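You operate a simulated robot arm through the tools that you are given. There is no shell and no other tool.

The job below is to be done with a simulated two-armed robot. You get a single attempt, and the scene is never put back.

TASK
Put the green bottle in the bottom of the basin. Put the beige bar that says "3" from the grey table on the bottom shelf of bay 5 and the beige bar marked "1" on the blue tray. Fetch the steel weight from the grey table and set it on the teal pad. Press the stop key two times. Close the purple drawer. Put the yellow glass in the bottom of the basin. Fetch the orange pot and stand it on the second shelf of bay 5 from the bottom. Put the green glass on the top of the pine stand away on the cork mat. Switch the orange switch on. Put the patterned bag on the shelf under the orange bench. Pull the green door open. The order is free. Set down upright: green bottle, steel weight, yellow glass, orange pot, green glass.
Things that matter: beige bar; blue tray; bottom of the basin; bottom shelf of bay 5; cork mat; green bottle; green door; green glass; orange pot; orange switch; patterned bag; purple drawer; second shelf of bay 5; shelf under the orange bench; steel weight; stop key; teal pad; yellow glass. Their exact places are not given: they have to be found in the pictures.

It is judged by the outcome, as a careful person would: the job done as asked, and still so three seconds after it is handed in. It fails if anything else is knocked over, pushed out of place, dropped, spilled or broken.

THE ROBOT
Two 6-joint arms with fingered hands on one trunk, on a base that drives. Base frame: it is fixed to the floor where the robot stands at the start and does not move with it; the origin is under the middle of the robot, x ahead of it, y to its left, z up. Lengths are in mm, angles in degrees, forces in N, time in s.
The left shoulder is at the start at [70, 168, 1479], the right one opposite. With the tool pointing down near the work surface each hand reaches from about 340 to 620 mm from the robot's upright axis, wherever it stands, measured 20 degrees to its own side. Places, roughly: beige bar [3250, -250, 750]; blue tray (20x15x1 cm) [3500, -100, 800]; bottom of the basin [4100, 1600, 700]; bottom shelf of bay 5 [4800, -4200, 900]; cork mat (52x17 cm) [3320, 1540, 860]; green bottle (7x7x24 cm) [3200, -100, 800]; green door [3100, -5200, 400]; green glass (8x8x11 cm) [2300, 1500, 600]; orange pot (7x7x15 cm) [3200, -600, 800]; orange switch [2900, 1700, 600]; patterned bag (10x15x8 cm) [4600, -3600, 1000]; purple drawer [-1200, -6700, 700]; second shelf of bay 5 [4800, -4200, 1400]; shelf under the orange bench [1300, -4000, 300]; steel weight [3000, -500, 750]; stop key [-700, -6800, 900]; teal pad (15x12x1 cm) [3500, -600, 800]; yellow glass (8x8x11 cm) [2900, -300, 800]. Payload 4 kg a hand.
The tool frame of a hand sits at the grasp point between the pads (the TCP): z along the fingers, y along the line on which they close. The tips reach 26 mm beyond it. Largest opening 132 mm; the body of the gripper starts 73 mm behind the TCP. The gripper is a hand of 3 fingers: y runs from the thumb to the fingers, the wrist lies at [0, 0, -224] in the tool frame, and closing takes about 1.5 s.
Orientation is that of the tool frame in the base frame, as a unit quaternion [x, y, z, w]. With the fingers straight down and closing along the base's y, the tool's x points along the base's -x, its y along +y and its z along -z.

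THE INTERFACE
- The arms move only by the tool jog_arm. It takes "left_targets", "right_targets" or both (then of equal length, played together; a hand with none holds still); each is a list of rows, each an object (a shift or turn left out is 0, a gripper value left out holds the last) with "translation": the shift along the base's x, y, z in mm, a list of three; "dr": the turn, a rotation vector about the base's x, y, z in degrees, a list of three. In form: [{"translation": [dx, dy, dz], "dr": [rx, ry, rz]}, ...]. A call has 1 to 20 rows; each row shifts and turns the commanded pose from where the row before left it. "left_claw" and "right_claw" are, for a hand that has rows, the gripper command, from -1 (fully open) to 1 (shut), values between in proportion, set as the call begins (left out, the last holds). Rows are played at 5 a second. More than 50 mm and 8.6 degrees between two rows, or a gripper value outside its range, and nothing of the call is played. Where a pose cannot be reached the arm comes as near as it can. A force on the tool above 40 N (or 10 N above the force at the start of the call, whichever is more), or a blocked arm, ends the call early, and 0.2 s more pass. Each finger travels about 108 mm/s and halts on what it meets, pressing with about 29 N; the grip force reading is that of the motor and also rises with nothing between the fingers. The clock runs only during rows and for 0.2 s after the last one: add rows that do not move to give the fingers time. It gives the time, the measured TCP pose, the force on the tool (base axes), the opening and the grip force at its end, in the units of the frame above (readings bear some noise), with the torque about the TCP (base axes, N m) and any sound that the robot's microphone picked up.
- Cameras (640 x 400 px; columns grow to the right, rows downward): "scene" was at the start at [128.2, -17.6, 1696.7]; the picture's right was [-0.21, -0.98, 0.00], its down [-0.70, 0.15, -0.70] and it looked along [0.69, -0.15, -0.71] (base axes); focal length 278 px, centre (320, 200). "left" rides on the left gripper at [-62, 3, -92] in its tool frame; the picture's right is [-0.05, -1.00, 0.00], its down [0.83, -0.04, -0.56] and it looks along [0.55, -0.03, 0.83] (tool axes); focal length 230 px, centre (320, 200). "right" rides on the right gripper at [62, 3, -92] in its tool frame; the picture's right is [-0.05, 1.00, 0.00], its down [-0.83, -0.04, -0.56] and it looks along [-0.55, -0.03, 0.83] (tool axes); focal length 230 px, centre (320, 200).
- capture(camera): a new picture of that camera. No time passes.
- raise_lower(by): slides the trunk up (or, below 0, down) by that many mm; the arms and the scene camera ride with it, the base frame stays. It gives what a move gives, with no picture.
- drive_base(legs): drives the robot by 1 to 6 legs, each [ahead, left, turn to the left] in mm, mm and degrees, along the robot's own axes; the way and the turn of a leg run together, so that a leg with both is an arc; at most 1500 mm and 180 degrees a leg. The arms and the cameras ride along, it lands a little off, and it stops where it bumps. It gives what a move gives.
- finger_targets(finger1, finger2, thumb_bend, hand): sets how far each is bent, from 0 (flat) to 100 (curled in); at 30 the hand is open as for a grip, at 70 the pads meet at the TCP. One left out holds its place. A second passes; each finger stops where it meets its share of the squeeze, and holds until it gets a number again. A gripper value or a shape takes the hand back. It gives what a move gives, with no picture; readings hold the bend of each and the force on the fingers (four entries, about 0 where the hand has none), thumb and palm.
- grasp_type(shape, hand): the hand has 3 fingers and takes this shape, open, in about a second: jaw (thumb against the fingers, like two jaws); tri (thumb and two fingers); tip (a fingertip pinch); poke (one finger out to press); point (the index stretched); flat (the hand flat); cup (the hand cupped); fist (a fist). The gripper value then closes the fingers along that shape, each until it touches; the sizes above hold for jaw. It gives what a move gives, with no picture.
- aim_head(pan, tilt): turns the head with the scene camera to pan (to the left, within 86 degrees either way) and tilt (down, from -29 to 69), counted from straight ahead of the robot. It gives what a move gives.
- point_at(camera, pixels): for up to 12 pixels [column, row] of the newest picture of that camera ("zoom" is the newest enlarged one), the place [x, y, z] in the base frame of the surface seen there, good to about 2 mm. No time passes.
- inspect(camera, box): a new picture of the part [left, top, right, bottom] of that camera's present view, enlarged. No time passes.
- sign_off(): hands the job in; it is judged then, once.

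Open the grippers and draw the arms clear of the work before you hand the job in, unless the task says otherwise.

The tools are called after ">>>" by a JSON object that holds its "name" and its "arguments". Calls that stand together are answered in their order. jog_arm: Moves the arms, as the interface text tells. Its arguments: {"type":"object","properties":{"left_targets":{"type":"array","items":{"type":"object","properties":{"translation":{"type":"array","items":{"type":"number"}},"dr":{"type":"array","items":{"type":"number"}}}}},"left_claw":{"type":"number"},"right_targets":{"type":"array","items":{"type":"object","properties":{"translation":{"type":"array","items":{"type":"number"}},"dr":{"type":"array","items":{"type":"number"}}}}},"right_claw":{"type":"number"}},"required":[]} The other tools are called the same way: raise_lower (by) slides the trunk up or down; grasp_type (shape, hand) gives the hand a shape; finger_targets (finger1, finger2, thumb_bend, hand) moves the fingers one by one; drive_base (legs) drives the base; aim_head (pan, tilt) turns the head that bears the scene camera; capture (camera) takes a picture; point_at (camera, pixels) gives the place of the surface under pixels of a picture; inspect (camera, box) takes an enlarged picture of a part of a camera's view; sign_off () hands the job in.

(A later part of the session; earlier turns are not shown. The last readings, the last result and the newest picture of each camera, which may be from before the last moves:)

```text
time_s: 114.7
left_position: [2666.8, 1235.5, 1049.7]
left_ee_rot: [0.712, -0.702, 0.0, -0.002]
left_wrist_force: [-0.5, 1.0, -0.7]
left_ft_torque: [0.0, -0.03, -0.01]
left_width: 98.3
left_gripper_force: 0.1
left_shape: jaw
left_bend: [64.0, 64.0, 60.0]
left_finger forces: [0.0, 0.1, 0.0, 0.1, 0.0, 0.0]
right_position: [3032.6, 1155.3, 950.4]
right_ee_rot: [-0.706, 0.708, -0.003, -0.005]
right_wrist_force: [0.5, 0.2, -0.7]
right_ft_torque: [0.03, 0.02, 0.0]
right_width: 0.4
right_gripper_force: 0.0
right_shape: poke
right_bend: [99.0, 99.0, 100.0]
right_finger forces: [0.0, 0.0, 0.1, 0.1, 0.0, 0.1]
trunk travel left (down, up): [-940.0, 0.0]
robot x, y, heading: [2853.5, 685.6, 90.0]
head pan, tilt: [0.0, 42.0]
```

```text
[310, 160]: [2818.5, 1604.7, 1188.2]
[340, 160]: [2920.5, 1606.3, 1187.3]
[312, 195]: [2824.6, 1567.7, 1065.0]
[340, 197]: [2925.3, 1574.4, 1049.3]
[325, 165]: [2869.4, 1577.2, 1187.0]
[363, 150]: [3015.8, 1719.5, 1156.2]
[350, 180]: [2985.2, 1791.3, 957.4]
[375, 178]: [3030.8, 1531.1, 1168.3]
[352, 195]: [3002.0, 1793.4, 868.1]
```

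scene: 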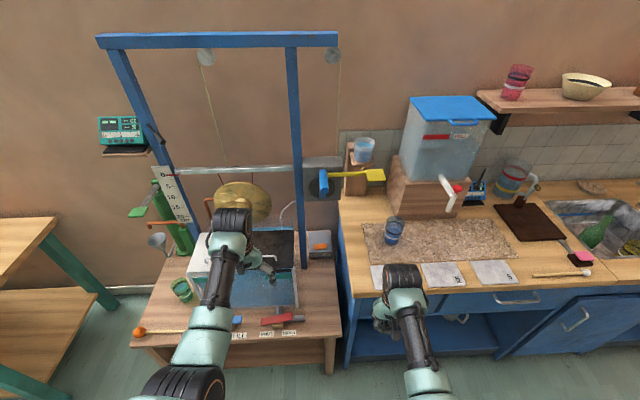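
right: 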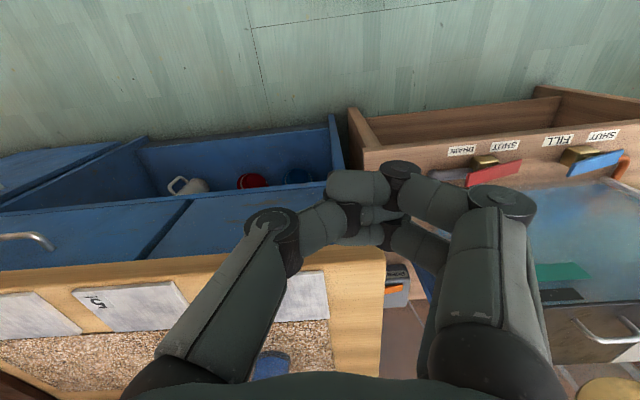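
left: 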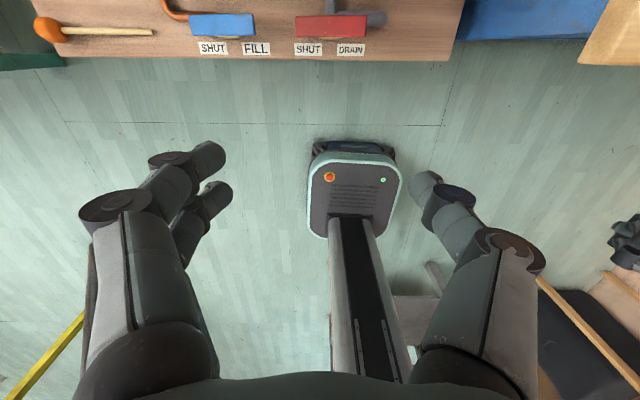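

The poke shape is still curled because the claw command is 1; I open it and look again.

>>> {"name": "jog_arm", "arguments": {"right_targets": [{}, {}, {}, {}, {}], "right_claw": -1}}

>>> {"name": "capture", "arguments": {"camera": "right"}}

>>> {"name": "capture", "arguments": {"camera": "scene"}}

```text
time_s: 115.9
left_position: [2666.0, 1234.5, 1048.7]
left_ee_rot: [0.712, -0.702, -0.001, -0.002]
left_wrist_force: [0.4, 0.0, 0.1]
left_ft_torque: [-0.01, -0.01, 0.01]
left_width: 98.8
left_gripper_force: 0.0
left_shape: jaw
left_bend: [64.0, 64.0, 60.0]
left_finger forces: [0.1, 0.1, 0.0, 0.1, 0.0, 0.0]
right_position: [3032.9, 1156.4, 950.5]
right_ee_rot: [-0.706, 0.708, -0.003, -0.004]
right_wrist_force: [-0.6, 0.3, 0.0]
right_ft_torque: [0.02, -0.01, -0.01]
right_width: 0.2
right_gripper_force: 0.1
right_shape: poke
right_bend: [99.0, 99.0, 100.0]
right_finger forces: [0.0, 0.0, 0.0, 0.0, 0.1, 0.1]
trunk travel left (down, up): [-940.0, 0.0]
robot x, y, heading: [2855.7, 684.2, 90.0]
head pan, tilt: [0.0, 42.0]
```

```text
taken
```

right: 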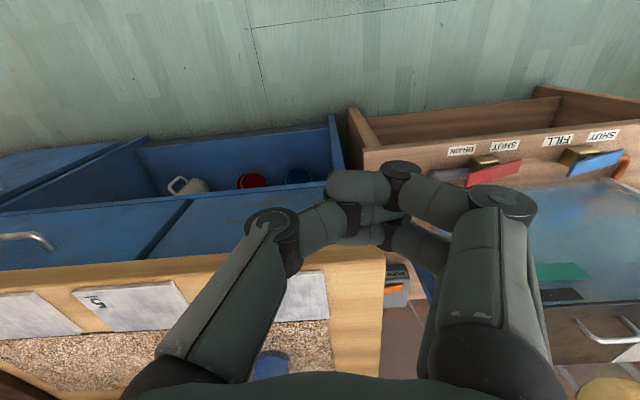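

```text
taken
```

scene: 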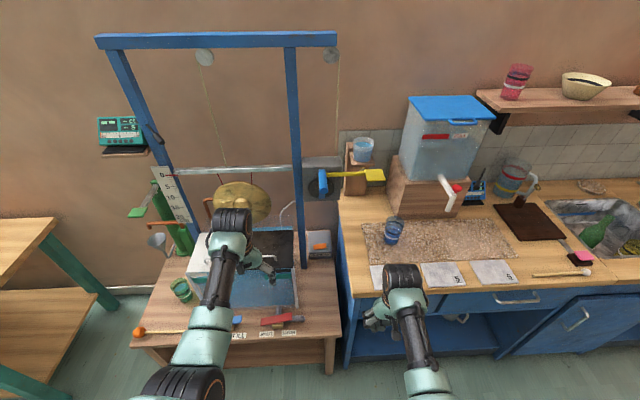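

The poke shape curled all fingers here; I try "point" to see whether one finger stretches out.

>>> {"name": "grasp_type", "arguments": {"shape": "point", "hand": "right"}}

>>> {"name": "capture", "arguments": {"camera": "right"}}

```text
time_s: 116.8
left_position: [2666.0, 1234.6, 1048.4]
left_ee_rot: [0.712, -0.702, 0.0, -0.002]
left_wrist_force: [0.3, -0.3, 0.7]
left_ft_torque: [0.0, 0.0, 0.0]
left_width: 98.8
left_gripper_force: 0.0
left_shape: jaw
left_bend: [64.0, 64.0, 60.0]
left_finger forces: [0.1, 0.0, 0.0, 0.0, 0.1, 0.0]
right_position: [3032.9, 1154.1, 949.5]
right_ee_rot: [-0.706, 0.708, -0.003, -0.003]
right_wrist_force: [0.1, 0.1, -0.3]
right_ft_torque: [0.01, -0.02, 0.05]
right_width: 0.2
right_gripper_force: 0.1
right_shape: point
right_bend: [13.0, 96.0, 52.0]
right_finger forces: [0.0, 0.1, 0.0, 0.1, 0.1, 0.1]
trunk travel left (down, up): [-940.0, 0.0]
robot x, y, heading: [2855.0, 687.2, 89.8]
head pan, tilt: [0.0, 42.0]
```

```text
taken
```

right: 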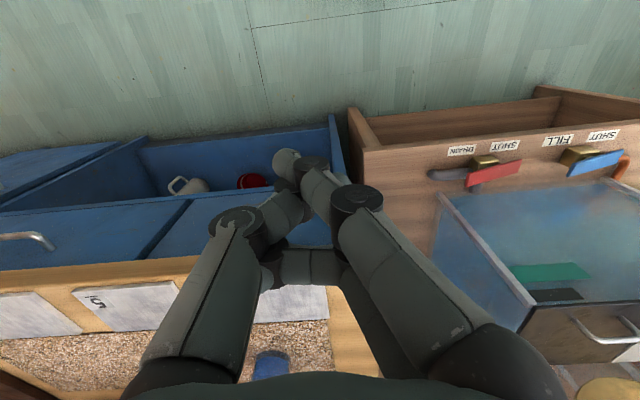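

Now the index is stretched with its tip at about (285,160). I measure the tip's place with the right camera.

>>> {"name": "point_at", "arguments": {"camera": "right", "pixels": [[285, 156], [288, 162], [280, 160], [290, 152], [318, 185], [293, 175], [355, 205], [240, 225]]}}

>>> {"name": "inspect", "arguments": {"camera": "right", "box": [240, 130, 400, 280]}}

```text
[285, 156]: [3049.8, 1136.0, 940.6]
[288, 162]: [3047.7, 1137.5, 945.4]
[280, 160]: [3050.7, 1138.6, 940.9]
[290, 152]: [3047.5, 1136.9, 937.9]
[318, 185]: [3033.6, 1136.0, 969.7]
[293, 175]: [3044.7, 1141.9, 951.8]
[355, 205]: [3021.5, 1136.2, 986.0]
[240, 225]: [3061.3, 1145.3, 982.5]
```

```text
2.67 times, centred on (320, 205) of right
```

zoom: 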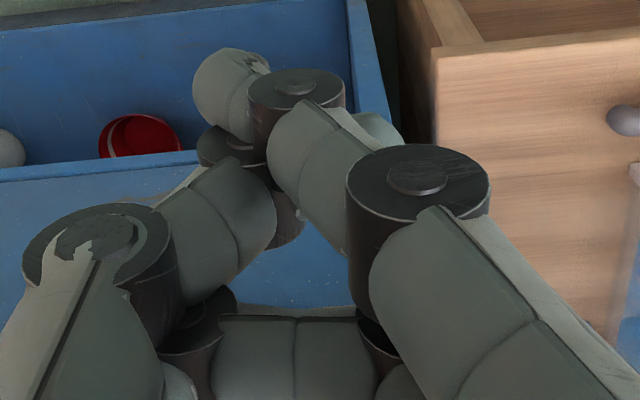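

The fingertip is about 16 mm beyond the TCP and offset (+17,−17) in tool x,y: good for pressing. In this free spot I lower the trunk 300 mm and then tilt the right hand forward in steps.

>>> {"name": "raise_lower", "arguments": {"by": -300}}

>>> {"name": "jog_arm", "arguments": {"right_targets": [{"translation": [0, 0, 10], "dr": [7.5, 0, 0]}, {"translation": [0, 0, 10], "dr": [7.5, 0, 0]}, {"translation": [0, 10, 10], "dr": [7.5, 0, 0]}, {"translation": [0, 10, 10], "dr": [7.5, 0, 0]}, {"translation": [0, 10, 10], "dr": [7.5, 0, 0]}, {"translation": [0, 10, 10], "dr": [7.5, 0, 0]}]}}

```text
time_s: 119.8
left_position: [2665.8, 1235.1, 749.7]
left_ee_rot: [0.712, -0.702, -0.001, -0.002]
left_wrist_force: [1.1, -0.2, 0.0]
left_ft_torque: [-0.02, 0.04, 0.02]
left_width: 98.8
left_gripper_force: 0.0
left_shape: jaw
left_bend: [64.0, 64.0, 60.0]
left_finger forces: [0.0, 0.0, 0.0, 0.0, 0.0, 0.0]
right_position: [3032.8, 1156.0, 649.7]
right_ee_rot: [-0.706, 0.708, -0.002, -0.004]
right_wrist_force: [0.6, 0.7, 0.3]
right_ft_torque: [-0.02, 0.0, -0.02]
right_width: 0.0
right_gripper_force: 0.1
right_shape: point
right_bend: [16.0, 100.0, 52.0]
right_finger forces: [0.0, 0.0, 0.1, 0.0, 0.1, 0.0]
trunk travel left (down, up): [-640.0, 300.0]
robot x, y, heading: [2855.0, 684.2, 90.1]
head pan, tilt: [0.0, 42.0]
```

```text
time_s: 121.2
left_position: [2666.3, 1235.6, 748.2]
left_ee_rot: [0.712, -0.702, -0.001, -0.003]
left_wrist_force: [0.0, -0.4, -0.3]
left_ft_torque: [0.01, 0.01, 0.0]
left_width: 98.7
left_gripper_force: 0.1
left_shape: jaw
left_bend: [64.0, 64.0, 60.0]
left_finger forces: [0.0, 0.1, 0.0, 0.0, 0.1, 0.0]
right_position: [3042.0, 1201.1, 715.0]
right_ee_rot: [0.656, -0.649, -0.266, -0.278]
right_wrist_force: [0.8, -0.2, 0.6]
right_ft_torque: [-0.01, 0.0, 0.0]
right_width: 0.1
right_gripper_force: 0.0
right_shape: point
right_bend: [16.0, 100.0, 52.0]
right_finger forces: [0.0, 0.0, 0.1, 0.1, 0.0, 0.1]
trunk travel left (down, up): [-640.0, 300.0]
robot x, y, heading: [2855.1, 688.7, 90.1]
head pan, tilt: [0.0, 42.0]
```

The right hand tilts 45° fine. Now I retract the left hand so it stays short of the aquarium when I move in.

>>> {"name": "jog_arm", "arguments": {"left_targets": [{"translation": [-8, -40, 0]}, {"translation": [-8, -40, 0]}, {"translation": [-8, -40, 0]}, {"translation": [-8, -40, 0]}, {"translation": [-8, -40, 0]}]}}

```text
time_s: 122.4
left_position: [2626.5, 1034.8, 749.0]
left_ee_rot: [0.712, -0.702, -0.001, -0.003]
left_wrist_force: [-0.3, 0.1, 0.1]
left_ft_torque: [-0.01, 0.01, 0.0]
left_width: 98.5
left_gripper_force: 0.1
left_shape: jaw
left_bend: [64.0, 64.0, 60.0]
left_finger forces: [0.0, 0.0, 0.1, 0.1, 0.0, 0.1]
right_position: [3041.3, 1197.2, 713.2]
right_ee_rot: [0.657, -0.65, -0.264, -0.277]
right_wrist_force: [0.7, 0.7, -0.6]
right_ft_torque: [0.02, 0.0, 0.04]
right_width: 0.0
right_gripper_force: 0.0
right_shape: point
right_bend: [16.0, 100.0, 52.0]
right_finger forces: [0.1, 0.0, 0.1, 0.0, 0.0, 0.1]
trunk travel left (down, up): [-640.0, 300.0]
robot x, y, heading: [2853.0, 685.1, 90.0]
head pan, tilt: [0.0, 42.0]
```

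Left hand is parked at 350 mm forward. I drive left 178 mm and ahead 290 mm so the right hand enters the gap between aquarium and counter.

>>> {"name": "drive_base", "arguments": {"legs": [[0, 178, 0], [200, 0, 0]]}}

>>> {"name": "capture", "arguments": {"camera": "scene"}}

>>> {"name": "capture", "arguments": {"camera": "right"}}

```text
time_s: 125.1
left_position: [2446.4, 1235.3, 747.1]
left_ee_rot: [0.712, -0.702, 0.0, -0.002]
left_wrist_force: [0.1, 0.0, 0.1]
left_ft_torque: [-0.01, -0.01, 0.01]
left_width: 98.5
left_gripper_force: 0.0
left_shape: jaw
left_bend: [64.0, 64.0, 60.0]
left_finger forces: [0.0, 0.0, 0.0, 0.0, 0.0, 0.0]
right_position: [2862.6, 1394.1, 708.6]
right_ee_rot: [0.658, -0.651, -0.261, -0.274]
right_wrist_force: [0.8, 0.3, -0.2]
right_ft_torque: [0.0, 0.01, -0.01]
right_width: 0.1
right_gripper_force: 0.1
right_shape: point
right_bend: [20.0, 100.0, 52.0]
right_finger forces: [0.0, 0.0, 0.0, 0.0, 0.1, 0.0]
trunk travel left (down, up): [-640.0, 300.0]
robot x, y, heading: [2673.3, 882.5, 90.0]
head pan, tilt: [0.0, 42.0]
```

```text
taken
```

scene: 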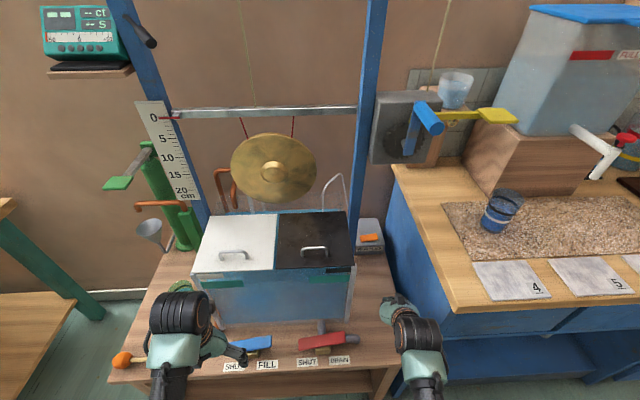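

```text
taken
```

right: 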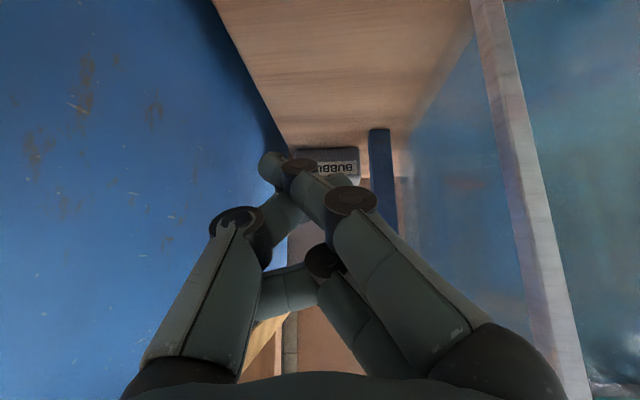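

The hand is in the gap, with the box's "BUBBLES" label visible at (335,165). I measure the fingertip and the nearest obstacles from this view.

>>> {"name": "point_at", "arguments": {"camera": "right", "pixels": [[268, 160], [272, 155], [264, 165], [275, 168], [383, 190], [395, 250], [335, 165], [230, 150], [520, 200]]}}

>>> {"name": "inspect", "arguments": {"camera": "scene", "box": [340, 200, 440, 300]}}

```text
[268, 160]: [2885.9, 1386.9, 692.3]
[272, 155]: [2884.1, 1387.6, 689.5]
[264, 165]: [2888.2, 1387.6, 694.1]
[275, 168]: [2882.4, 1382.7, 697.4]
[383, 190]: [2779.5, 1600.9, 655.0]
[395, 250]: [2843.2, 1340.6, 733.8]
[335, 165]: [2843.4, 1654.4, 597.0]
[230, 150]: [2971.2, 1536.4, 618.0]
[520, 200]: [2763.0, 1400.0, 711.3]
```

```text
4.00 times, centred on (390, 250) of scene
```

zoom: 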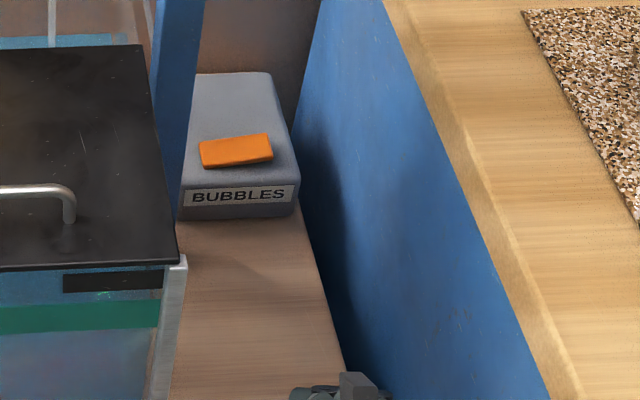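

With the index pointing, the palm would graze the blue post, so a closed jaw (tip centred on the hand) fits better. I switch to jaw here in the gap and close it.

>>> {"name": "grasp_type", "arguments": {"shape": "jaw", "hand": "right"}}

>>> {"name": "jog_arm", "arguments": {"right_targets": [{}, {}, {}, {}, {}, {}, {}, {}], "right_claw": 1}}

>>> {"name": "capture", "arguments": {"camera": "right"}}

>>> {"name": "point_at", "arguments": {"camera": "right", "pixels": [[320, 160], [310, 155], [330, 160], [300, 165], [340, 165], [320, 175], [350, 210], [380, 170]]}}

```text
time_s: 126.0
left_position: [2447.5, 1235.0, 747.8]
left_ee_rot: [0.712, -0.702, 0.0, -0.002]
left_wrist_force: [0.8, 0.4, 0.2]
left_ft_torque: [0.01, -0.02, 0.04]
left_width: 98.6
left_gripper_force: 0.0
left_shape: jaw
left_bend: [64.0, 64.0, 60.0]
left_finger forces: [0.0, 0.0, 0.0, 0.0, 0.0, 0.1]
right_position: [2861.3, 1393.8, 708.3]
right_ee_rot: [0.659, -0.65, -0.261, -0.274]
right_wrist_force: [-0.4, -0.4, -0.6]
right_ft_torque: [0.02, -0.01, 0.0]
right_width: 95.1
right_gripper_force: 0.0
right_shape: jaw
right_bend: [30.0, 79.0, 30.0]
right_finger forces: [0.0, 0.0, 0.0, 0.0, 0.0, 0.0]
trunk travel left (down, up): [-640.0, 300.0]
robot x, y, heading: [2673.5, 885.4, 90.0]
head pan, tilt: [0.0, 42.0]
```

```text
time_s: 127.8
left_position: [2447.5, 1233.9, 746.5]
left_ee_rot: [0.712, -0.702, -0.001, -0.002]
left_wrist_force: [-0.1, -0.3, -0.1]
left_ft_torque: [0.01, -0.03, -0.03]
left_width: 98.7
left_gripper_force: 0.0
left_shape: jaw
left_bend: [64.0, 64.0, 60.0]
left_finger forces: [0.0, 0.0, 0.1, 0.0, 0.0, 0.0]
right_position: [2862.3, 1393.2, 709.4]
right_ee_rot: [0.658, -0.651, -0.261, -0.275]
right_wrist_force: [0.1, 1.1, -0.5]
right_ft_torque: [0.02, -0.02, 0.02]
right_width: 0.0
right_gripper_force: 28.7
right_shape: jaw
right_bend: [67.0, 75.0, 75.0]
right_finger forces: [0.0, 0.0, 0.0, 0.0, 0.0, 0.0]
trunk travel left (down, up): [-640.0, 300.0]
robot x, y, heading: [2677.2, 884.5, 90.1]
head pan, tilt: [0.0, 42.0]
```

```text
taken
```

right: 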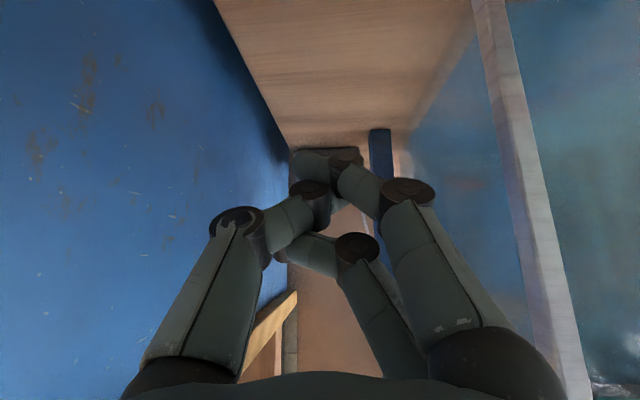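

```text
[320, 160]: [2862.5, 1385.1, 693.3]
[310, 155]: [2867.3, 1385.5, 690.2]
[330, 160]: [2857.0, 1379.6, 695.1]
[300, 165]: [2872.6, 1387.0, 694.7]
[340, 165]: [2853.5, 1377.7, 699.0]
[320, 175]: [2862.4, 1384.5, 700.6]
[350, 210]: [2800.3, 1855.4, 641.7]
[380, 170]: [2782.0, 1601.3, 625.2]
```

The closed tip is centred at x≈2862, about 22 mm below the TCP. I pull the left hand back another 40 mm and then drive ahead 95 mm.

>>> {"name": "jog_arm", "arguments": {"left_targets": [{"translation": [0, -20, 0]}, {"translation": [0, -20, 0]}]}}

>>> {"name": "drive_base", "arguments": {"legs": [[95, 0, 0]]}}

>>> {"name": "capture", "arguments": {"camera": "left"}}

>>> {"name": "capture", "arguments": {"camera": "right"}}

```text
time_s: 128.4
left_position: [2447.8, 1194.7, 748.8]
left_ee_rot: [0.711, -0.703, -0.001, -0.002]
left_wrist_force: [-0.4, 0.3, -0.1]
left_ft_torque: [0.0, -0.01, 0.0]
left_width: 98.6
left_gripper_force: 0.0
left_shape: jaw
left_bend: [64.0, 64.0, 60.0]
left_finger forces: [0.1, 0.0, 0.0, 0.0, 0.1, 0.0]
right_position: [2862.0, 1393.5, 708.0]
right_ee_rot: [0.658, -0.651, -0.261, -0.275]
right_wrist_force: [-0.2, 0.4, -0.3]
right_ft_torque: [0.0, 0.02, 0.0]
right_width: 0.0
right_gripper_force: 29.0
right_shape: jaw
right_bend: [67.0, 75.0, 75.0]
right_finger forces: [0.1, 0.0, 0.1, 0.0, 0.0, 0.0]
trunk travel left (down, up): [-640.0, 300.0]
robot x, y, heading: [2673.2, 885.4, 90.1]
head pan, tilt: [0.0, 42.0]
```

```text
time_s: 129.6
left_position: [2448.2, 1291.9, 747.8]
left_ee_rot: [0.712, -0.702, -0.001, -0.002]
left_wrist_force: [-0.6, 0.3, 0.1]
left_ft_torque: [-0.01, -0.03, -0.01]
left_width: 98.4
left_gripper_force: 0.0
left_shape: jaw
left_bend: [64.0, 64.0, 60.0]
left_finger forces: [0.1, 0.0, 0.1, 0.1, 0.0, 0.0]
right_position: [2861.6, 1490.6, 709.8]
right_ee_rot: [0.66, -0.649, -0.262, -0.273]
right_wrist_force: [0.3, -0.7, 0.2]
right_ft_torque: [-0.01, -0.04, 0.01]
right_width: 0.0
right_gripper_force: 29.2
right_shape: jaw
right_bend: [67.0, 75.0, 75.0]
right_finger forces: [0.0, 0.0, 0.0, 0.1, 0.1, 0.1]
trunk travel left (down, up): [-640.0, 300.0]
robot x, y, heading: [2679.2, 982.1, 90.1]
head pan, tilt: [0.0, 42.0]
```

```text
taken
```

left: 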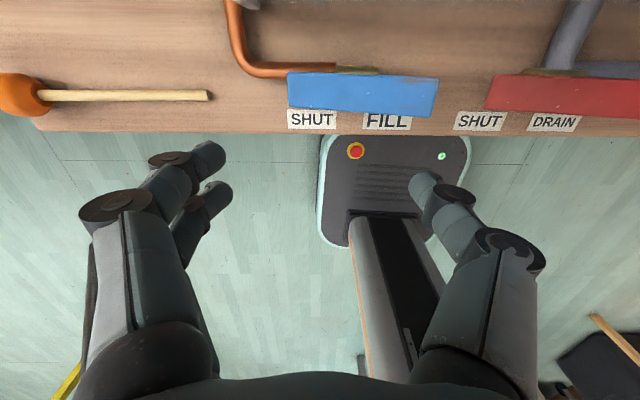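

```text
taken
```

right: 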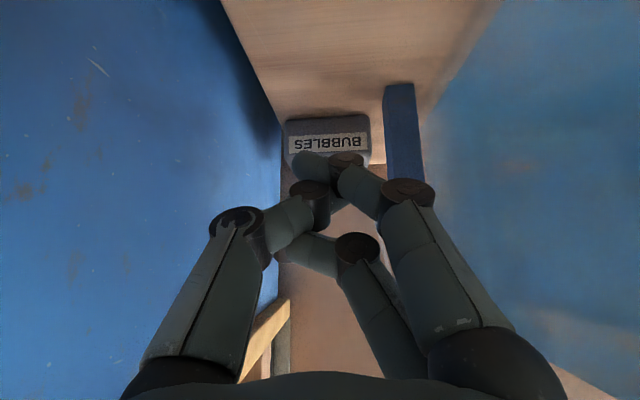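

Clear so far. I move the right hand 12 mm to +x (away from the post) and forward in steps to y≈1650.

>>> {"name": "jog_arm", "arguments": {"right_targets": [{"translation": [12, 10, 0]}, {"translation": [0, 30, 0]}, {"translation": [0, 30, 0]}, {"translation": [0, 30, 0]}, {"translation": [0, 30, 0]}, {"translation": [0, 30, 0]}]}}

>>> {"name": "capture", "arguments": {"camera": "right"}}

>>> {"name": "capture", "arguments": {"camera": "scene"}}

```text
time_s: 131.0
left_position: [2448.1, 1291.0, 748.5]
left_ee_rot: [0.712, -0.703, 0.001, -0.001]
left_wrist_force: [-0.3, 0.2, -0.2]
left_ft_torque: [-0.01, -0.01, -0.02]
left_width: 98.8
left_gripper_force: 0.2
left_shape: jaw
left_bend: [64.0, 64.0, 60.0]
left_finger forces: [0.1, 0.0, 0.0, 0.0, 0.1, 0.0]
right_position: [2874.1, 1651.6, 708.4]
right_ee_rot: [0.659, -0.651, -0.26, -0.273]
right_wrist_force: [0.7, 0.8, -0.7]
right_ft_torque: [-0.01, 0.01, 0.02]
right_width: 0.2
right_gripper_force: 28.9
right_shape: jaw
right_bend: [67.0, 75.0, 75.0]
right_finger forces: [0.0, 0.0, 0.1, 0.1, 0.0, 0.1]
trunk travel left (down, up): [-640.0, 300.0]
robot x, y, heading: [2678.4, 982.7, 89.9]
head pan, tilt: [0.0, 42.0]
```

```text
taken
```

right: 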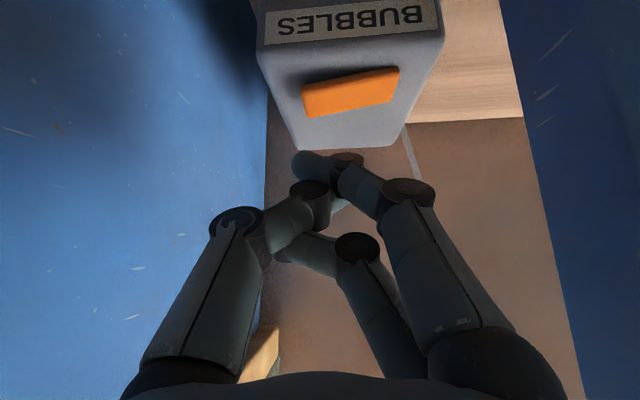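

```text
taken
```

scene: 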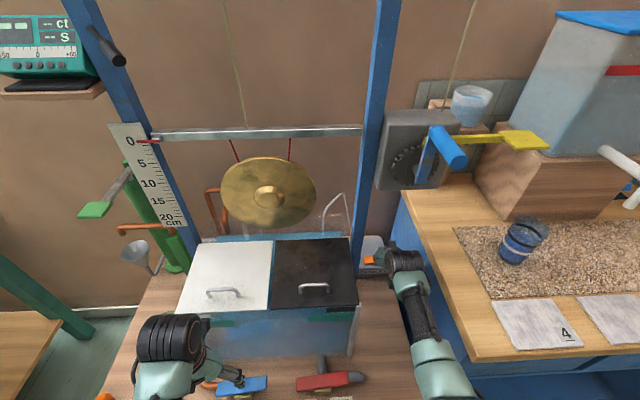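

The rocker is well seen at (350,92). I verify its coordinates and the fingertip's from this view.

>>> {"name": "point_at", "arguments": {"camera": "right", "pixels": [[308, 102], [312, 92], [350, 92], [392, 82], [395, 75], [300, 130], [310, 156], [325, 157], [320, 165], [337, 160]]}}

```text
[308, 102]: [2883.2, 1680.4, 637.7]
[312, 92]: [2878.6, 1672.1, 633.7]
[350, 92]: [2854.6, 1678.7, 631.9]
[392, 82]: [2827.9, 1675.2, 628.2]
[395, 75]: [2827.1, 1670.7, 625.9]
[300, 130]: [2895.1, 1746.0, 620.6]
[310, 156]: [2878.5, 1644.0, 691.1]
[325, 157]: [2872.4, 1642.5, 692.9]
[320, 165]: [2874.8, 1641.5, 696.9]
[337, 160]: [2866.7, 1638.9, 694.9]
```

Confirmed. I move forward 40 mm over the rocker's right end and go down to about 15 mm above it.

>>> {"name": "jog_arm", "arguments": {"right_targets": [{"translation": [0, 20, 0]}, {"translation": [1, 20, 0]}, {"translation": [0, 0, -15]}, {"translation": [0, 0, -15]}]}}

>>> {"name": "capture", "arguments": {"camera": "right"}}

>>> {"name": "inspect", "arguments": {"camera": "scene", "box": [340, 210, 440, 300]}}

```text
time_s: 132.0
left_position: [2448.4, 1292.1, 747.6]
left_ee_rot: [0.712, -0.702, 0.0, -0.002]
left_wrist_force: [-0.4, 0.6, -0.3]
left_ft_torque: [-0.02, -0.03, 0.0]
left_width: 98.7
left_gripper_force: 0.1
left_shape: jaw
left_bend: [64.0, 64.0, 60.0]
left_finger forces: [0.0, 0.1, 0.1, 0.0, 0.0, 0.0]
right_position: [2874.3, 1689.8, 678.1]
right_ee_rot: [0.658, -0.651, -0.261, -0.274]
right_wrist_force: [-0.3, -0.5, 0.5]
right_ft_torque: [-0.02, -0.01, 0.0]
right_width: 0.0
right_gripper_force: 28.8
right_shape: jaw
right_bend: [67.0, 75.0, 75.0]
right_finger forces: [0.1, 0.0, 0.0, 0.0, 0.0, 0.0]
trunk travel left (down, up): [-640.0, 300.0]
robot x, y, heading: [2675.3, 979.5, 89.8]
head pan, tilt: [0.0, 42.0]
```

```text
taken
```

right: 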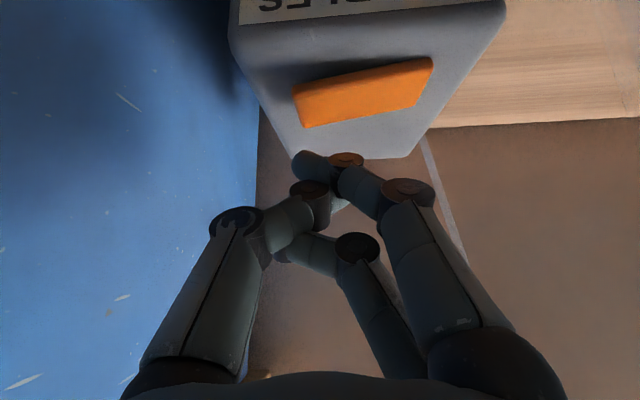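

```text
4.44 times, centred on (390, 255) of scene
```

zoom: 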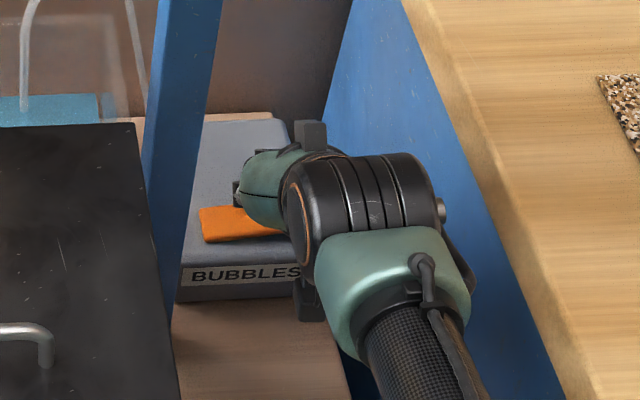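

The hand is poised over the rocker's right end, clear of post and counter. I press down in small steps.

>>> {"name": "jog_arm", "arguments": {"right_targets": [{"translation": [0, 0, -6]}, {"translation": [0, 0, -6]}, {"translation": [0, 0, -4]}, {"translation": [0, 0, -4]}, {"translation": [0, 0, -3]}]}}

>>> {"name": "inspect", "arguments": {"camera": "right", "box": [200, 20, 520, 220]}}

```text
time_s: 133.2
left_position: [2447.3, 1291.8, 748.6]
left_ee_rot: [0.712, -0.702, 0.0, -0.001]
left_wrist_force: [-0.6, 0.7, 0.9]
left_ft_torque: [-0.01, 0.01, 0.0]
left_width: 98.6
left_gripper_force: 0.1
left_shape: jaw
left_bend: [64.0, 64.0, 60.0]
left_finger forces: [0.0, 0.0, 0.1, 0.0, 0.1, 0.1]
right_position: [2874.6, 1688.8, 656.6]
right_ee_rot: [0.659, -0.65, -0.26, -0.274]
right_wrist_force: [1.2, -0.3, -0.1]
right_ft_torque: [0.02, 0.01, 0.01]
right_width: 0.0
right_gripper_force: 29.3
right_shape: jaw
right_bend: [67.0, 75.0, 75.0]
right_finger forces: [0.0, 0.0, 0.0, 0.1, 0.0, 0.0]
trunk travel left (down, up): [-640.0, 300.0]
robot x, y, heading: [2674.6, 980.0, 90.1]
head pan, tilt: [0.0, 42.0]
```

```text
2.00 times, centred on (360, 120) of right
```

zoom: 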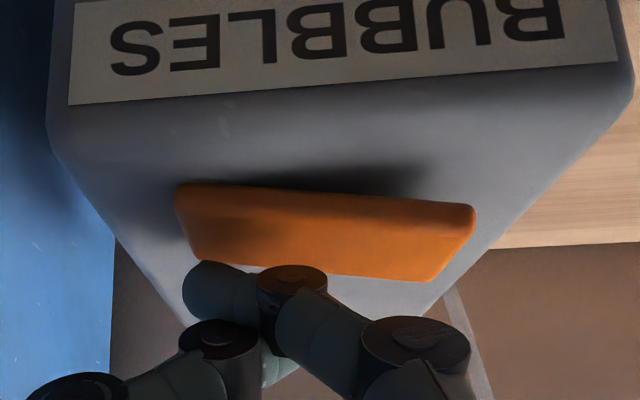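

The rocker's slope in the picture has reversed, so it seems to have flipped. I measure both ends.

>>> {"name": "point_at", "arguments": {"camera": "zoom", "pixels": [[190, 215], [250, 225], [340, 235], [430, 245], [460, 225], [200, 240]]}}

```text
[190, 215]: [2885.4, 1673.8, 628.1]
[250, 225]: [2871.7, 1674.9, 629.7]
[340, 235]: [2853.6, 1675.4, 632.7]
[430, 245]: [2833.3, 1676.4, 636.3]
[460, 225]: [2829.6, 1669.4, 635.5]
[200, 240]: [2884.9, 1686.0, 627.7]
```

The rocker flipped: right end 628, left end 636. The switch is on; I withdraw up and back out of the gap.

>>> {"name": "jog_arm", "arguments": {"right_targets": [{"translation": [0, 0, 25]}, {"translation": [0, 0, 27]}, {"translation": [0, -35, 0]}, {"translation": [0, -35, 0]}, {"translation": [0, -35, 0]}, {"translation": [0, -35, 0]}, {"translation": [0, -35, 0]}, {"translation": [-8, -20, 0]}]}}

>>> {"name": "drive_base", "arguments": {"legs": [[-300, 0, 0]]}}

>>> {"name": "capture", "arguments": {"camera": "scene"}}

```text
time_s: 135.0
left_position: [2448.0, 1291.3, 748.6]
left_ee_rot: [0.712, -0.702, -0.001, -0.002]
left_wrist_force: [0.0, 0.0, 0.2]
left_ft_torque: [-0.03, -0.01, 0.0]
left_width: 98.5
left_gripper_force: 0.1
left_shape: jaw
left_bend: [64.0, 64.0, 60.0]
left_finger forces: [0.0, 0.0, 0.1, 0.0, 0.0, 0.0]
right_position: [2865.8, 1493.7, 708.2]
right_ee_rot: [0.659, -0.65, -0.26, -0.274]
right_wrist_force: [-0.9, 0.8, -0.4]
right_ft_torque: [0.01, 0.0, -0.03]
right_width: 0.0
right_gripper_force: 29.2
right_shape: jaw
right_bend: [67.0, 75.0, 75.0]
right_finger forces: [0.1, 0.0, 0.0, 0.1, 0.0, 0.0]
trunk travel left (down, up): [-640.0, 300.0]
robot x, y, heading: [2679.6, 980.0, 90.3]
head pan, tilt: [0.0, 42.0]
```

```text
time_s: 137.0
left_position: [2446.1, 988.7, 747.5]
left_ee_rot: [0.715, -0.699, -0.001, -0.002]
left_wrist_force: [-0.5, -0.2, 0.4]
left_ft_torque: [-0.01, -0.01, -0.03]
left_width: 98.5
left_gripper_force: 0.1
left_shape: jaw
left_bend: [64.0, 64.0, 60.0]
left_finger forces: [0.0, 0.1, 0.0, 0.1, 0.0, 0.0]
right_position: [2864.1, 1195.6, 708.6]
right_ee_rot: [0.661, -0.648, -0.261, -0.273]
right_wrist_force: [0.3, 0.5, 0.4]
right_ft_torque: [0.02, 0.02, 0.02]
right_width: 0.2
right_gripper_force: 28.8
right_shape: jaw
right_bend: [67.0, 75.0, 75.0]
right_finger forces: [0.0, 0.0, 0.0, 0.1, 0.0, 0.1]
trunk travel left (down, up): [-640.0, 300.0]
robot x, y, heading: [2677.0, 680.7, 90.3]
head pan, tilt: [0.0, 42.0]
```

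```text
taken
```

scene: 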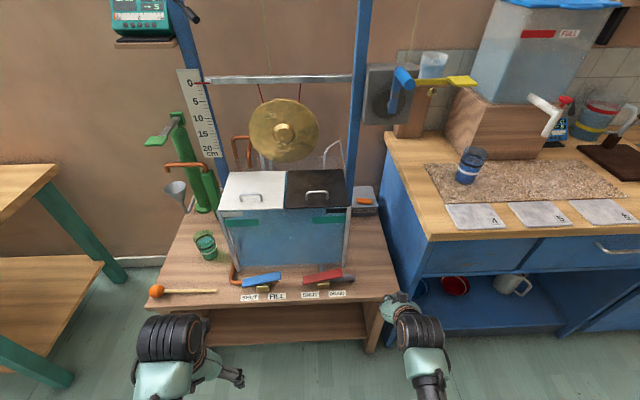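

Now the green glass at (206,246) is in full view. I measure it and the neighbouring objects (funnel (177,190), green pump, aquarium edge).

>>> {"name": "inspect", "arguments": {"camera": "scene", "box": [140, 100, 260, 310]}}

>>> {"name": "point_at", "arguments": {"camera": "scene", "pixels": [[206, 252], [206, 262], [195, 240], [217, 240], [206, 233], [177, 188], [185, 210], [160, 138], [205, 205], [222, 200], [180, 250], [156, 290]]}}

```text
1.90 times, centred on (200, 205) of scene
```

zoom: 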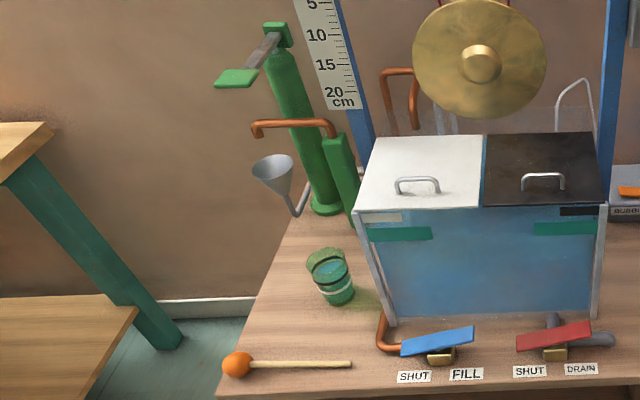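

```text
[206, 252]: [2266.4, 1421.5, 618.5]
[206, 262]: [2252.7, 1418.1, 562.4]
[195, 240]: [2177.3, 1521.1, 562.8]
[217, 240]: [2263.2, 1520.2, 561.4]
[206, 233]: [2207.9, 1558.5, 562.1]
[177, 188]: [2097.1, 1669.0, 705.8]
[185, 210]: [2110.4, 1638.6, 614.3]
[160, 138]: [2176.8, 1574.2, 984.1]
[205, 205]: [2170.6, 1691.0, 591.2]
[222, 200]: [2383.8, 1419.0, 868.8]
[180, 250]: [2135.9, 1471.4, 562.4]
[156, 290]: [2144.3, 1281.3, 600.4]
```

Glass centre is about (2246,1452), top z≈672. I straighten the right hand to point down again here in free space, opening it.

>>> {"name": "jog_arm", "arguments": {"right_targets": [{"translation": [0, -5, 5], "dr": [-7.5, 0, 0]}, {"translation": [0, -5, 5], "dr": [-7.5, 0, 0]}, {"translation": [0, -5, 5], "dr": [-7.5, 0, 0]}, {"translation": [0, -5, 5], "dr": [-7.5, 0, 0]}, {"translation": [0, -5, 5], "dr": [-7.5, 0, 0]}, {"translation": [0, -5, 5], "dr": [-7.3, 0, 0]}, {}, {}], "right_claw": -1}}

```text
time_s: 138.8
left_position: [2446.1, 990.4, 747.7]
left_ee_rot: [0.714, -0.7, -0.001, -0.001]
left_wrist_force: [0.3, 0.1, -0.1]
left_ft_torque: [0.04, -0.01, -0.03]
left_width: 98.7
left_gripper_force: 0.0
left_shape: jaw
left_bend: [64.0, 64.0, 60.0]
left_finger forces: [0.0, 0.0, 0.0, 0.1, 0.0, 0.0]
right_position: [2864.1, 1167.2, 738.7]
right_ee_rot: [0.715, -0.699, 0.005, 0.0]
right_wrist_force: [-0.1, -0.1, -0.3]
right_ft_torque: [-0.01, -0.01, -0.02]
right_width: 132.2
right_gripper_force: 0.1
right_shape: jaw
right_bend: [30.0, 30.0, 30.0]
right_finger forces: [0.1, 0.0, 0.0, 0.1, 0.0, 0.0]
trunk travel left (down, up): [-640.0, 300.0]
robot x, y, heading: [2676.1, 681.5, 90.4]
head pan, tilt: [0.0, 42.0]
```

Right hand is straight at (2864,1167,739). I drive left 618 mm, then ahead toward the glass, stopping 60 mm short to check.

>>> {"name": "drive_base", "arguments": {"legs": [[0, 618, 0], [225, 0, 0]]}}

>>> {"name": "capture", "arguments": {"camera": "right"}}

>>> {"name": "capture", "arguments": {"camera": "scene"}}

```text
time_s: 143.6
left_position: [1836.0, 1214.1, 749.1]
left_ee_rot: [0.713, -0.701, -0.001, -0.002]
left_wrist_force: [1.2, -0.3, -0.8]
left_ft_torque: [-0.04, 0.02, -0.02]
left_width: 98.7
left_gripper_force: 0.0
left_shape: jaw
left_bend: [64.0, 64.0, 60.0]
left_finger forces: [0.1, 0.0, 0.0, 0.1, 0.0, 0.0]
right_position: [2253.6, 1388.9, 738.7]
right_ee_rot: [0.715, -0.7, 0.005, 0.0]
right_wrist_force: [-0.2, -0.2, -0.7]
right_ft_torque: [-0.02, -0.01, -0.04]
right_width: 131.8
right_gripper_force: 0.1
right_shape: jaw
right_bend: [30.0, 30.0, 30.0]
right_finger forces: [0.0, 0.0, 0.1, 0.0, 0.0, 0.0]
trunk travel left (down, up): [-640.0, 300.0]
robot x, y, heading: [2063.9, 905.6, 90.2]
head pan, tilt: [0.0, 42.0]
```

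```text
taken
```

right: 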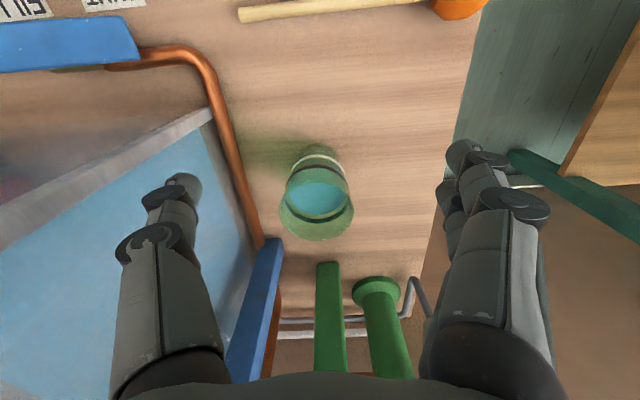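

```text
taken
```

scene: 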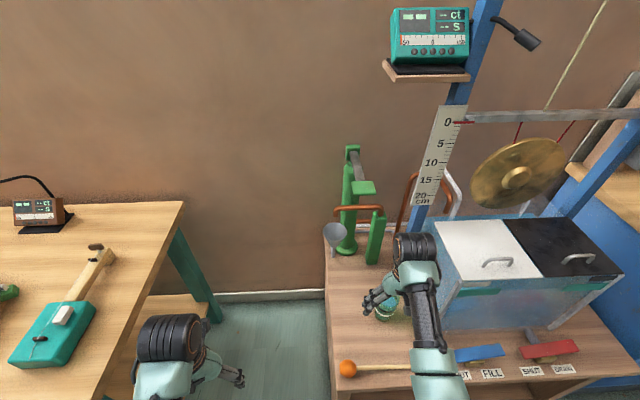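

The glass shows at (318,195) in the right view. I measure its bands and rim precisely with this camera.

>>> {"name": "inspect", "arguments": {"camera": "right", "box": [260, 130, 380, 250]}}

>>> {"name": "point_at", "arguments": {"camera": "right", "pixels": [[318, 150], [300, 165], [340, 168], [318, 162], [318, 190], [318, 238], [283, 210], [352, 210], [318, 142], [318, 156]]}}

```text
3.33 times, centred on (320, 190) of right
```

zoom: 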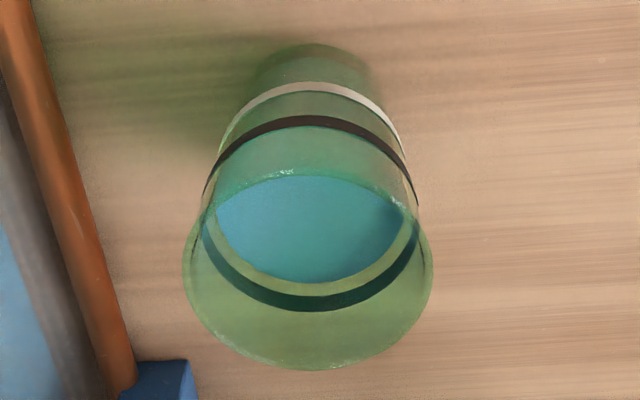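

```text
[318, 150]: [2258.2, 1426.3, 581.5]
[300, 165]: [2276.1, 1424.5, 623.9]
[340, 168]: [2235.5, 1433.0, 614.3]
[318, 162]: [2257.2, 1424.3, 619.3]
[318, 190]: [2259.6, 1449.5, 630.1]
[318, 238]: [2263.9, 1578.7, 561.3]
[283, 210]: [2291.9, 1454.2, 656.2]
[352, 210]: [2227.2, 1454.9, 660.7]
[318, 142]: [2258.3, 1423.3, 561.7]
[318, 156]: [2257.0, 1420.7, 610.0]
```

Rim and base give a centre of (2259,1454); it holds a blue liquid, so I must keep it level. I move the right hand over it at z 739 with the opening reduced to about 115 mm.

>>> {"name": "jog_arm", "arguments": {"right_targets": [{"translation": [3, 22, 0]}, {"translation": [2, 22, 0]}, {"translation": [1, 21, 0]}, {}], "right_claw": -0.75}}

>>> {"name": "capture", "arguments": {"camera": "right"}}

```text
time_s: 144.6
left_position: [1836.2, 1213.1, 749.1]
left_ee_rot: [0.713, -0.701, -0.001, -0.001]
left_wrist_force: [0.0, -0.4, 0.4]
left_ft_torque: [-0.04, 0.0, 0.03]
left_width: 99.0
left_gripper_force: 0.0
left_shape: jaw
left_bend: [64.0, 64.0, 60.0]
left_finger forces: [0.0, 0.0, 0.0, 0.0, 0.1, 0.0]
right_position: [2258.3, 1454.3, 739.2]
right_ee_rot: [0.714, -0.7, 0.006, -0.001]
right_wrist_force: [-0.4, -1.2, 0.4]
right_ft_torque: [0.06, -0.02, 0.01]
right_width: 115.6
right_gripper_force: 0.0
right_shape: jaw
right_bend: [51.0, 51.0, 47.0]
right_finger forces: [0.0, 0.0, 0.1, 0.0, 0.0, 0.0]
trunk travel left (down, up): [-640.0, 300.0]
robot x, y, heading: [2062.6, 904.6, 90.1]
head pan, tilt: [0.0, 42.0]
```

```text
taken
```

right: 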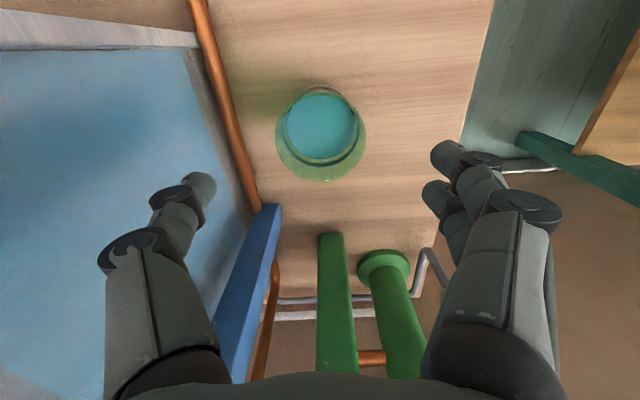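

The glass is centred (col 320); the +x finger stays about 50 mm off the aquarium. I lower to z≈632.

>>> {"name": "jog_arm", "arguments": {"right_targets": [{"translation": [0, 0, -30]}, {"translation": [0, 0, -30]}, {"translation": [0, 0, -30]}, {"translation": [0, 0, -17]}]}}

>>> {"name": "capture", "arguments": {"camera": "right"}}

```text
time_s: 145.6
left_position: [1835.6, 1213.8, 749.0]
left_ee_rot: [0.713, -0.701, -0.001, -0.002]
left_wrist_force: [0.6, -0.8, 0.3]
left_ft_torque: [0.0, 0.01, -0.01]
left_width: 98.8
left_gripper_force: 0.1
left_shape: jaw
left_bend: [64.0, 64.0, 60.0]
left_finger forces: [0.1, 0.1, 0.0, 0.0, 0.0, 0.0]
right_position: [2259.3, 1454.2, 631.5]
right_ee_rot: [0.715, -0.7, 0.005, 0.0]
right_wrist_force: [0.9, -0.3, 0.2]
right_ft_torque: [0.01, 0.01, 0.01]
right_width: 115.9
right_gripper_force: 0.2
right_shape: jaw
right_bend: [51.0, 51.0, 47.0]
right_finger forces: [0.0, 0.0, 0.0, 0.0, 0.0, 0.0]
trunk travel left (down, up): [-640.0, 300.0]
robot x, y, heading: [2065.7, 905.3, 90.1]
head pan, tilt: [0.0, 42.0]
```

```text
taken
```

right: 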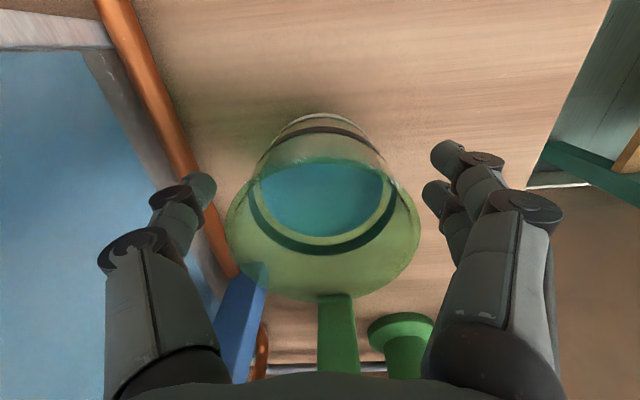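

The glass sits centred between thumb and fingers. I close the right hand on it.

>>> {"name": "jog_arm", "arguments": {"right_targets": [{}, {}, {}, {}, {}, {}, {}, {}], "right_claw": 1}}

>>> {"name": "jog_arm", "arguments": {"right_targets": [{"translation": [0, 0, 8]}, {"translation": [0, 0, 16]}, {"translation": [0, 0, 25]}, {"translation": [0, 0, 25]}, {"translation": [0, 0, 25]}]}}

>>> {"name": "capture", "arguments": {"camera": "right"}}

```text
time_s: 147.4
left_position: [1836.1, 1212.7, 747.9]
left_ee_rot: [0.714, -0.7, -0.001, -0.002]
left_wrist_force: [-0.3, -0.2, 0.1]
left_ft_torque: [0.0, 0.01, 0.01]
left_width: 98.6
left_gripper_force: 0.1
left_shape: jaw
left_bend: [64.0, 64.0, 60.0]
left_finger forces: [0.0, 0.0, 0.1, 0.0, 0.1, 0.0]
right_position: [2261.5, 1454.3, 630.7]
right_ee_rot: [0.714, -0.7, 0.004, 0.0]
right_wrist_force: [0.3, 0.6, 0.2]
right_ft_torque: [-0.01, -0.01, -0.02]
right_width: 54.7
right_gripper_force: 28.7
right_shape: jaw
right_bend: [73.0, 73.0, 70.0]
right_finger forces: [12.9, 13.8, 0.0, 0.0, 26.0, 0.0]
trunk travel left (down, up): [-640.0, 300.0]
robot x, y, heading: [2068.3, 902.6, 90.4]
head pan, tilt: [0.0, 42.0]
```

```text
time_s: 148.6
left_position: [1834.5, 1212.9, 748.3]
left_ee_rot: [0.713, -0.701, 0.0, -0.002]
left_wrist_force: [0.3, -0.2, 0.0]
left_ft_torque: [-0.02, -0.01, 0.03]
left_width: 98.9
left_gripper_force: 0.2
left_shape: jaw
left_bend: [64.0, 64.0, 60.0]
left_finger forces: [0.1, 0.0, 0.0, 0.0, 0.0, 0.0]
right_position: [2260.6, 1453.7, 730.8]
right_ee_rot: [0.715, -0.7, 0.005, -0.001]
right_wrist_force: [-0.5, 0.8, -3.5]
right_ft_torque: [0.01, -0.02, -0.03]
right_width: 54.3
right_gripper_force: 28.7
right_shape: jaw
right_bend: [73.0, 73.0, 70.0]
right_finger forces: [12.9, 13.8, 0.0, 0.0, 26.1, 0.0]
trunk travel left (down, up): [-640.0, 300.0]
robot x, y, heading: [2061.4, 905.4, 90.2]
head pan, tilt: [0.0, 42.0]
```

```text
taken
```

right: 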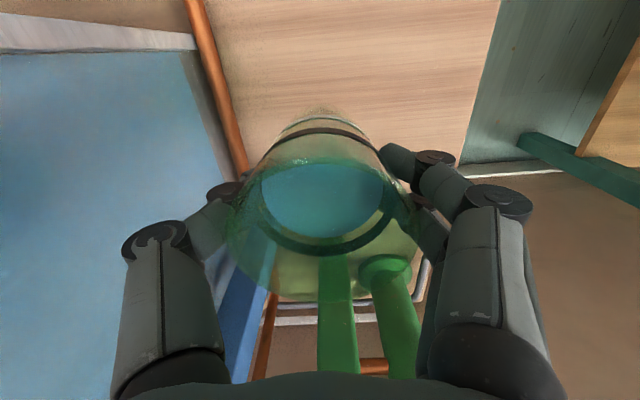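

The green glass is lifted (3.5 N). I back out, then raise the trunk fully before going to the cork mat.

>>> {"name": "drive_base", "arguments": {"legs": [[-320, 0, 0]]}}

>>> {"name": "raise_lower", "arguments": {"by": 300}}

>>> {"name": "drive_base", "arguments": {"legs": [[0, -1105, 0]]}}

>>> {"name": "capture", "arguments": {"camera": "scene"}}

```text
time_s: 150.7
left_position: [1835.6, 898.7, 746.9]
left_ee_rot: [0.716, -0.698, -0.001, -0.003]
left_wrist_force: [-0.3, 0.4, 0.1]
left_ft_torque: [-0.05, 0.01, -0.02]
left_width: 98.7
left_gripper_force: 0.1
left_shape: jaw
left_bend: [64.0, 64.0, 60.0]
left_finger forces: [0.0, 0.1, 0.0, 0.0, 0.0, 0.0]
right_position: [2257.5, 1143.1, 731.0]
right_ee_rot: [0.717, -0.697, 0.005, 0.0]
right_wrist_force: [0.3, 0.4, -4.6]
right_ft_torque: [0.0, -0.02, -0.01]
right_width: 54.6
right_gripper_force: 29.0
right_shape: jaw
right_bend: [73.0, 73.0, 70.0]
right_finger forces: [12.9, 13.8, 0.0, 0.0, 26.1, 0.0]
trunk travel left (down, up): [-640.0, 300.0]
robot x, y, heading: [2066.8, 595.4, 90.9]
head pan, tilt: [0.0, 42.0]
```

```text
time_s: 153.7
left_position: [1835.4, 899.2, 1048.5]
left_ee_rot: [0.716, -0.698, -0.001, -0.002]
left_wrist_force: [0.0, 0.9, -0.2]
left_ft_torque: [0.0, -0.02, -0.02]
left_width: 98.7
left_gripper_force: 0.0
left_shape: jaw
left_bend: [64.0, 64.0, 60.0]
left_finger forces: [0.1, 0.0, 0.0, 0.1, 0.0, 0.1]
right_position: [2257.8, 1143.6, 1032.2]
right_ee_rot: [0.718, -0.696, 0.005, 0.0]
right_wrist_force: [-0.5, 0.4, -2.5]
right_ft_torque: [0.01, 0.0, 0.01]
right_width: 54.4
right_gripper_force: 29.6
right_shape: jaw
right_bend: [73.0, 73.0, 70.0]
right_finger forces: [12.9, 13.8, 0.0, 0.0, 26.1, 0.0]
trunk travel left (down, up): [-940.0, 0.0]
robot x, y, heading: [2067.5, 595.1, 90.6]
head pan, tilt: [0.0, 42.0]
```

```text
time_s: 159.4
left_position: [2954.1, 906.1, 1048.6]
left_ee_rot: [0.709, -0.706, 0.0, -0.002]
left_wrist_force: [-0.4, 0.1, 0.0]
left_ft_torque: [0.03, -0.01, -0.01]
left_width: 98.8
left_gripper_force: 0.0
left_shape: jaw
left_bend: [64.0, 64.0, 60.0]
left_finger forces: [0.0, 0.0, 0.0, 0.1, 0.0, 0.0]
right_position: [3383.8, 1139.9, 1031.7]
right_ee_rot: [0.709, -0.705, 0.006, 0.0]
right_wrist_force: [-0.9, -0.1, -3.3]
right_ft_torque: [0.03, -0.03, 0.01]
right_width: 54.6
right_gripper_force: 29.3
right_shape: jaw
right_bend: [73.0, 73.0, 70.0]
right_finger forces: [13.0, 13.9, 0.0, 0.0, 26.1, 0.0]
trunk travel left (down, up): [-940.0, 0.0]
robot x, y, heading: [3181.4, 593.7, 89.4]
head pan, tilt: [0.0, 42.0]
```

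```text
taken
```

scene: 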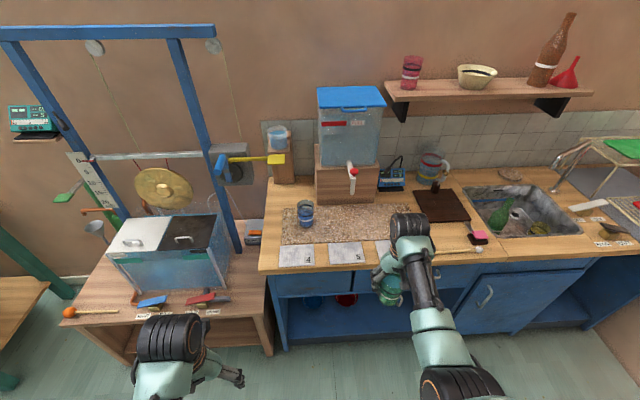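

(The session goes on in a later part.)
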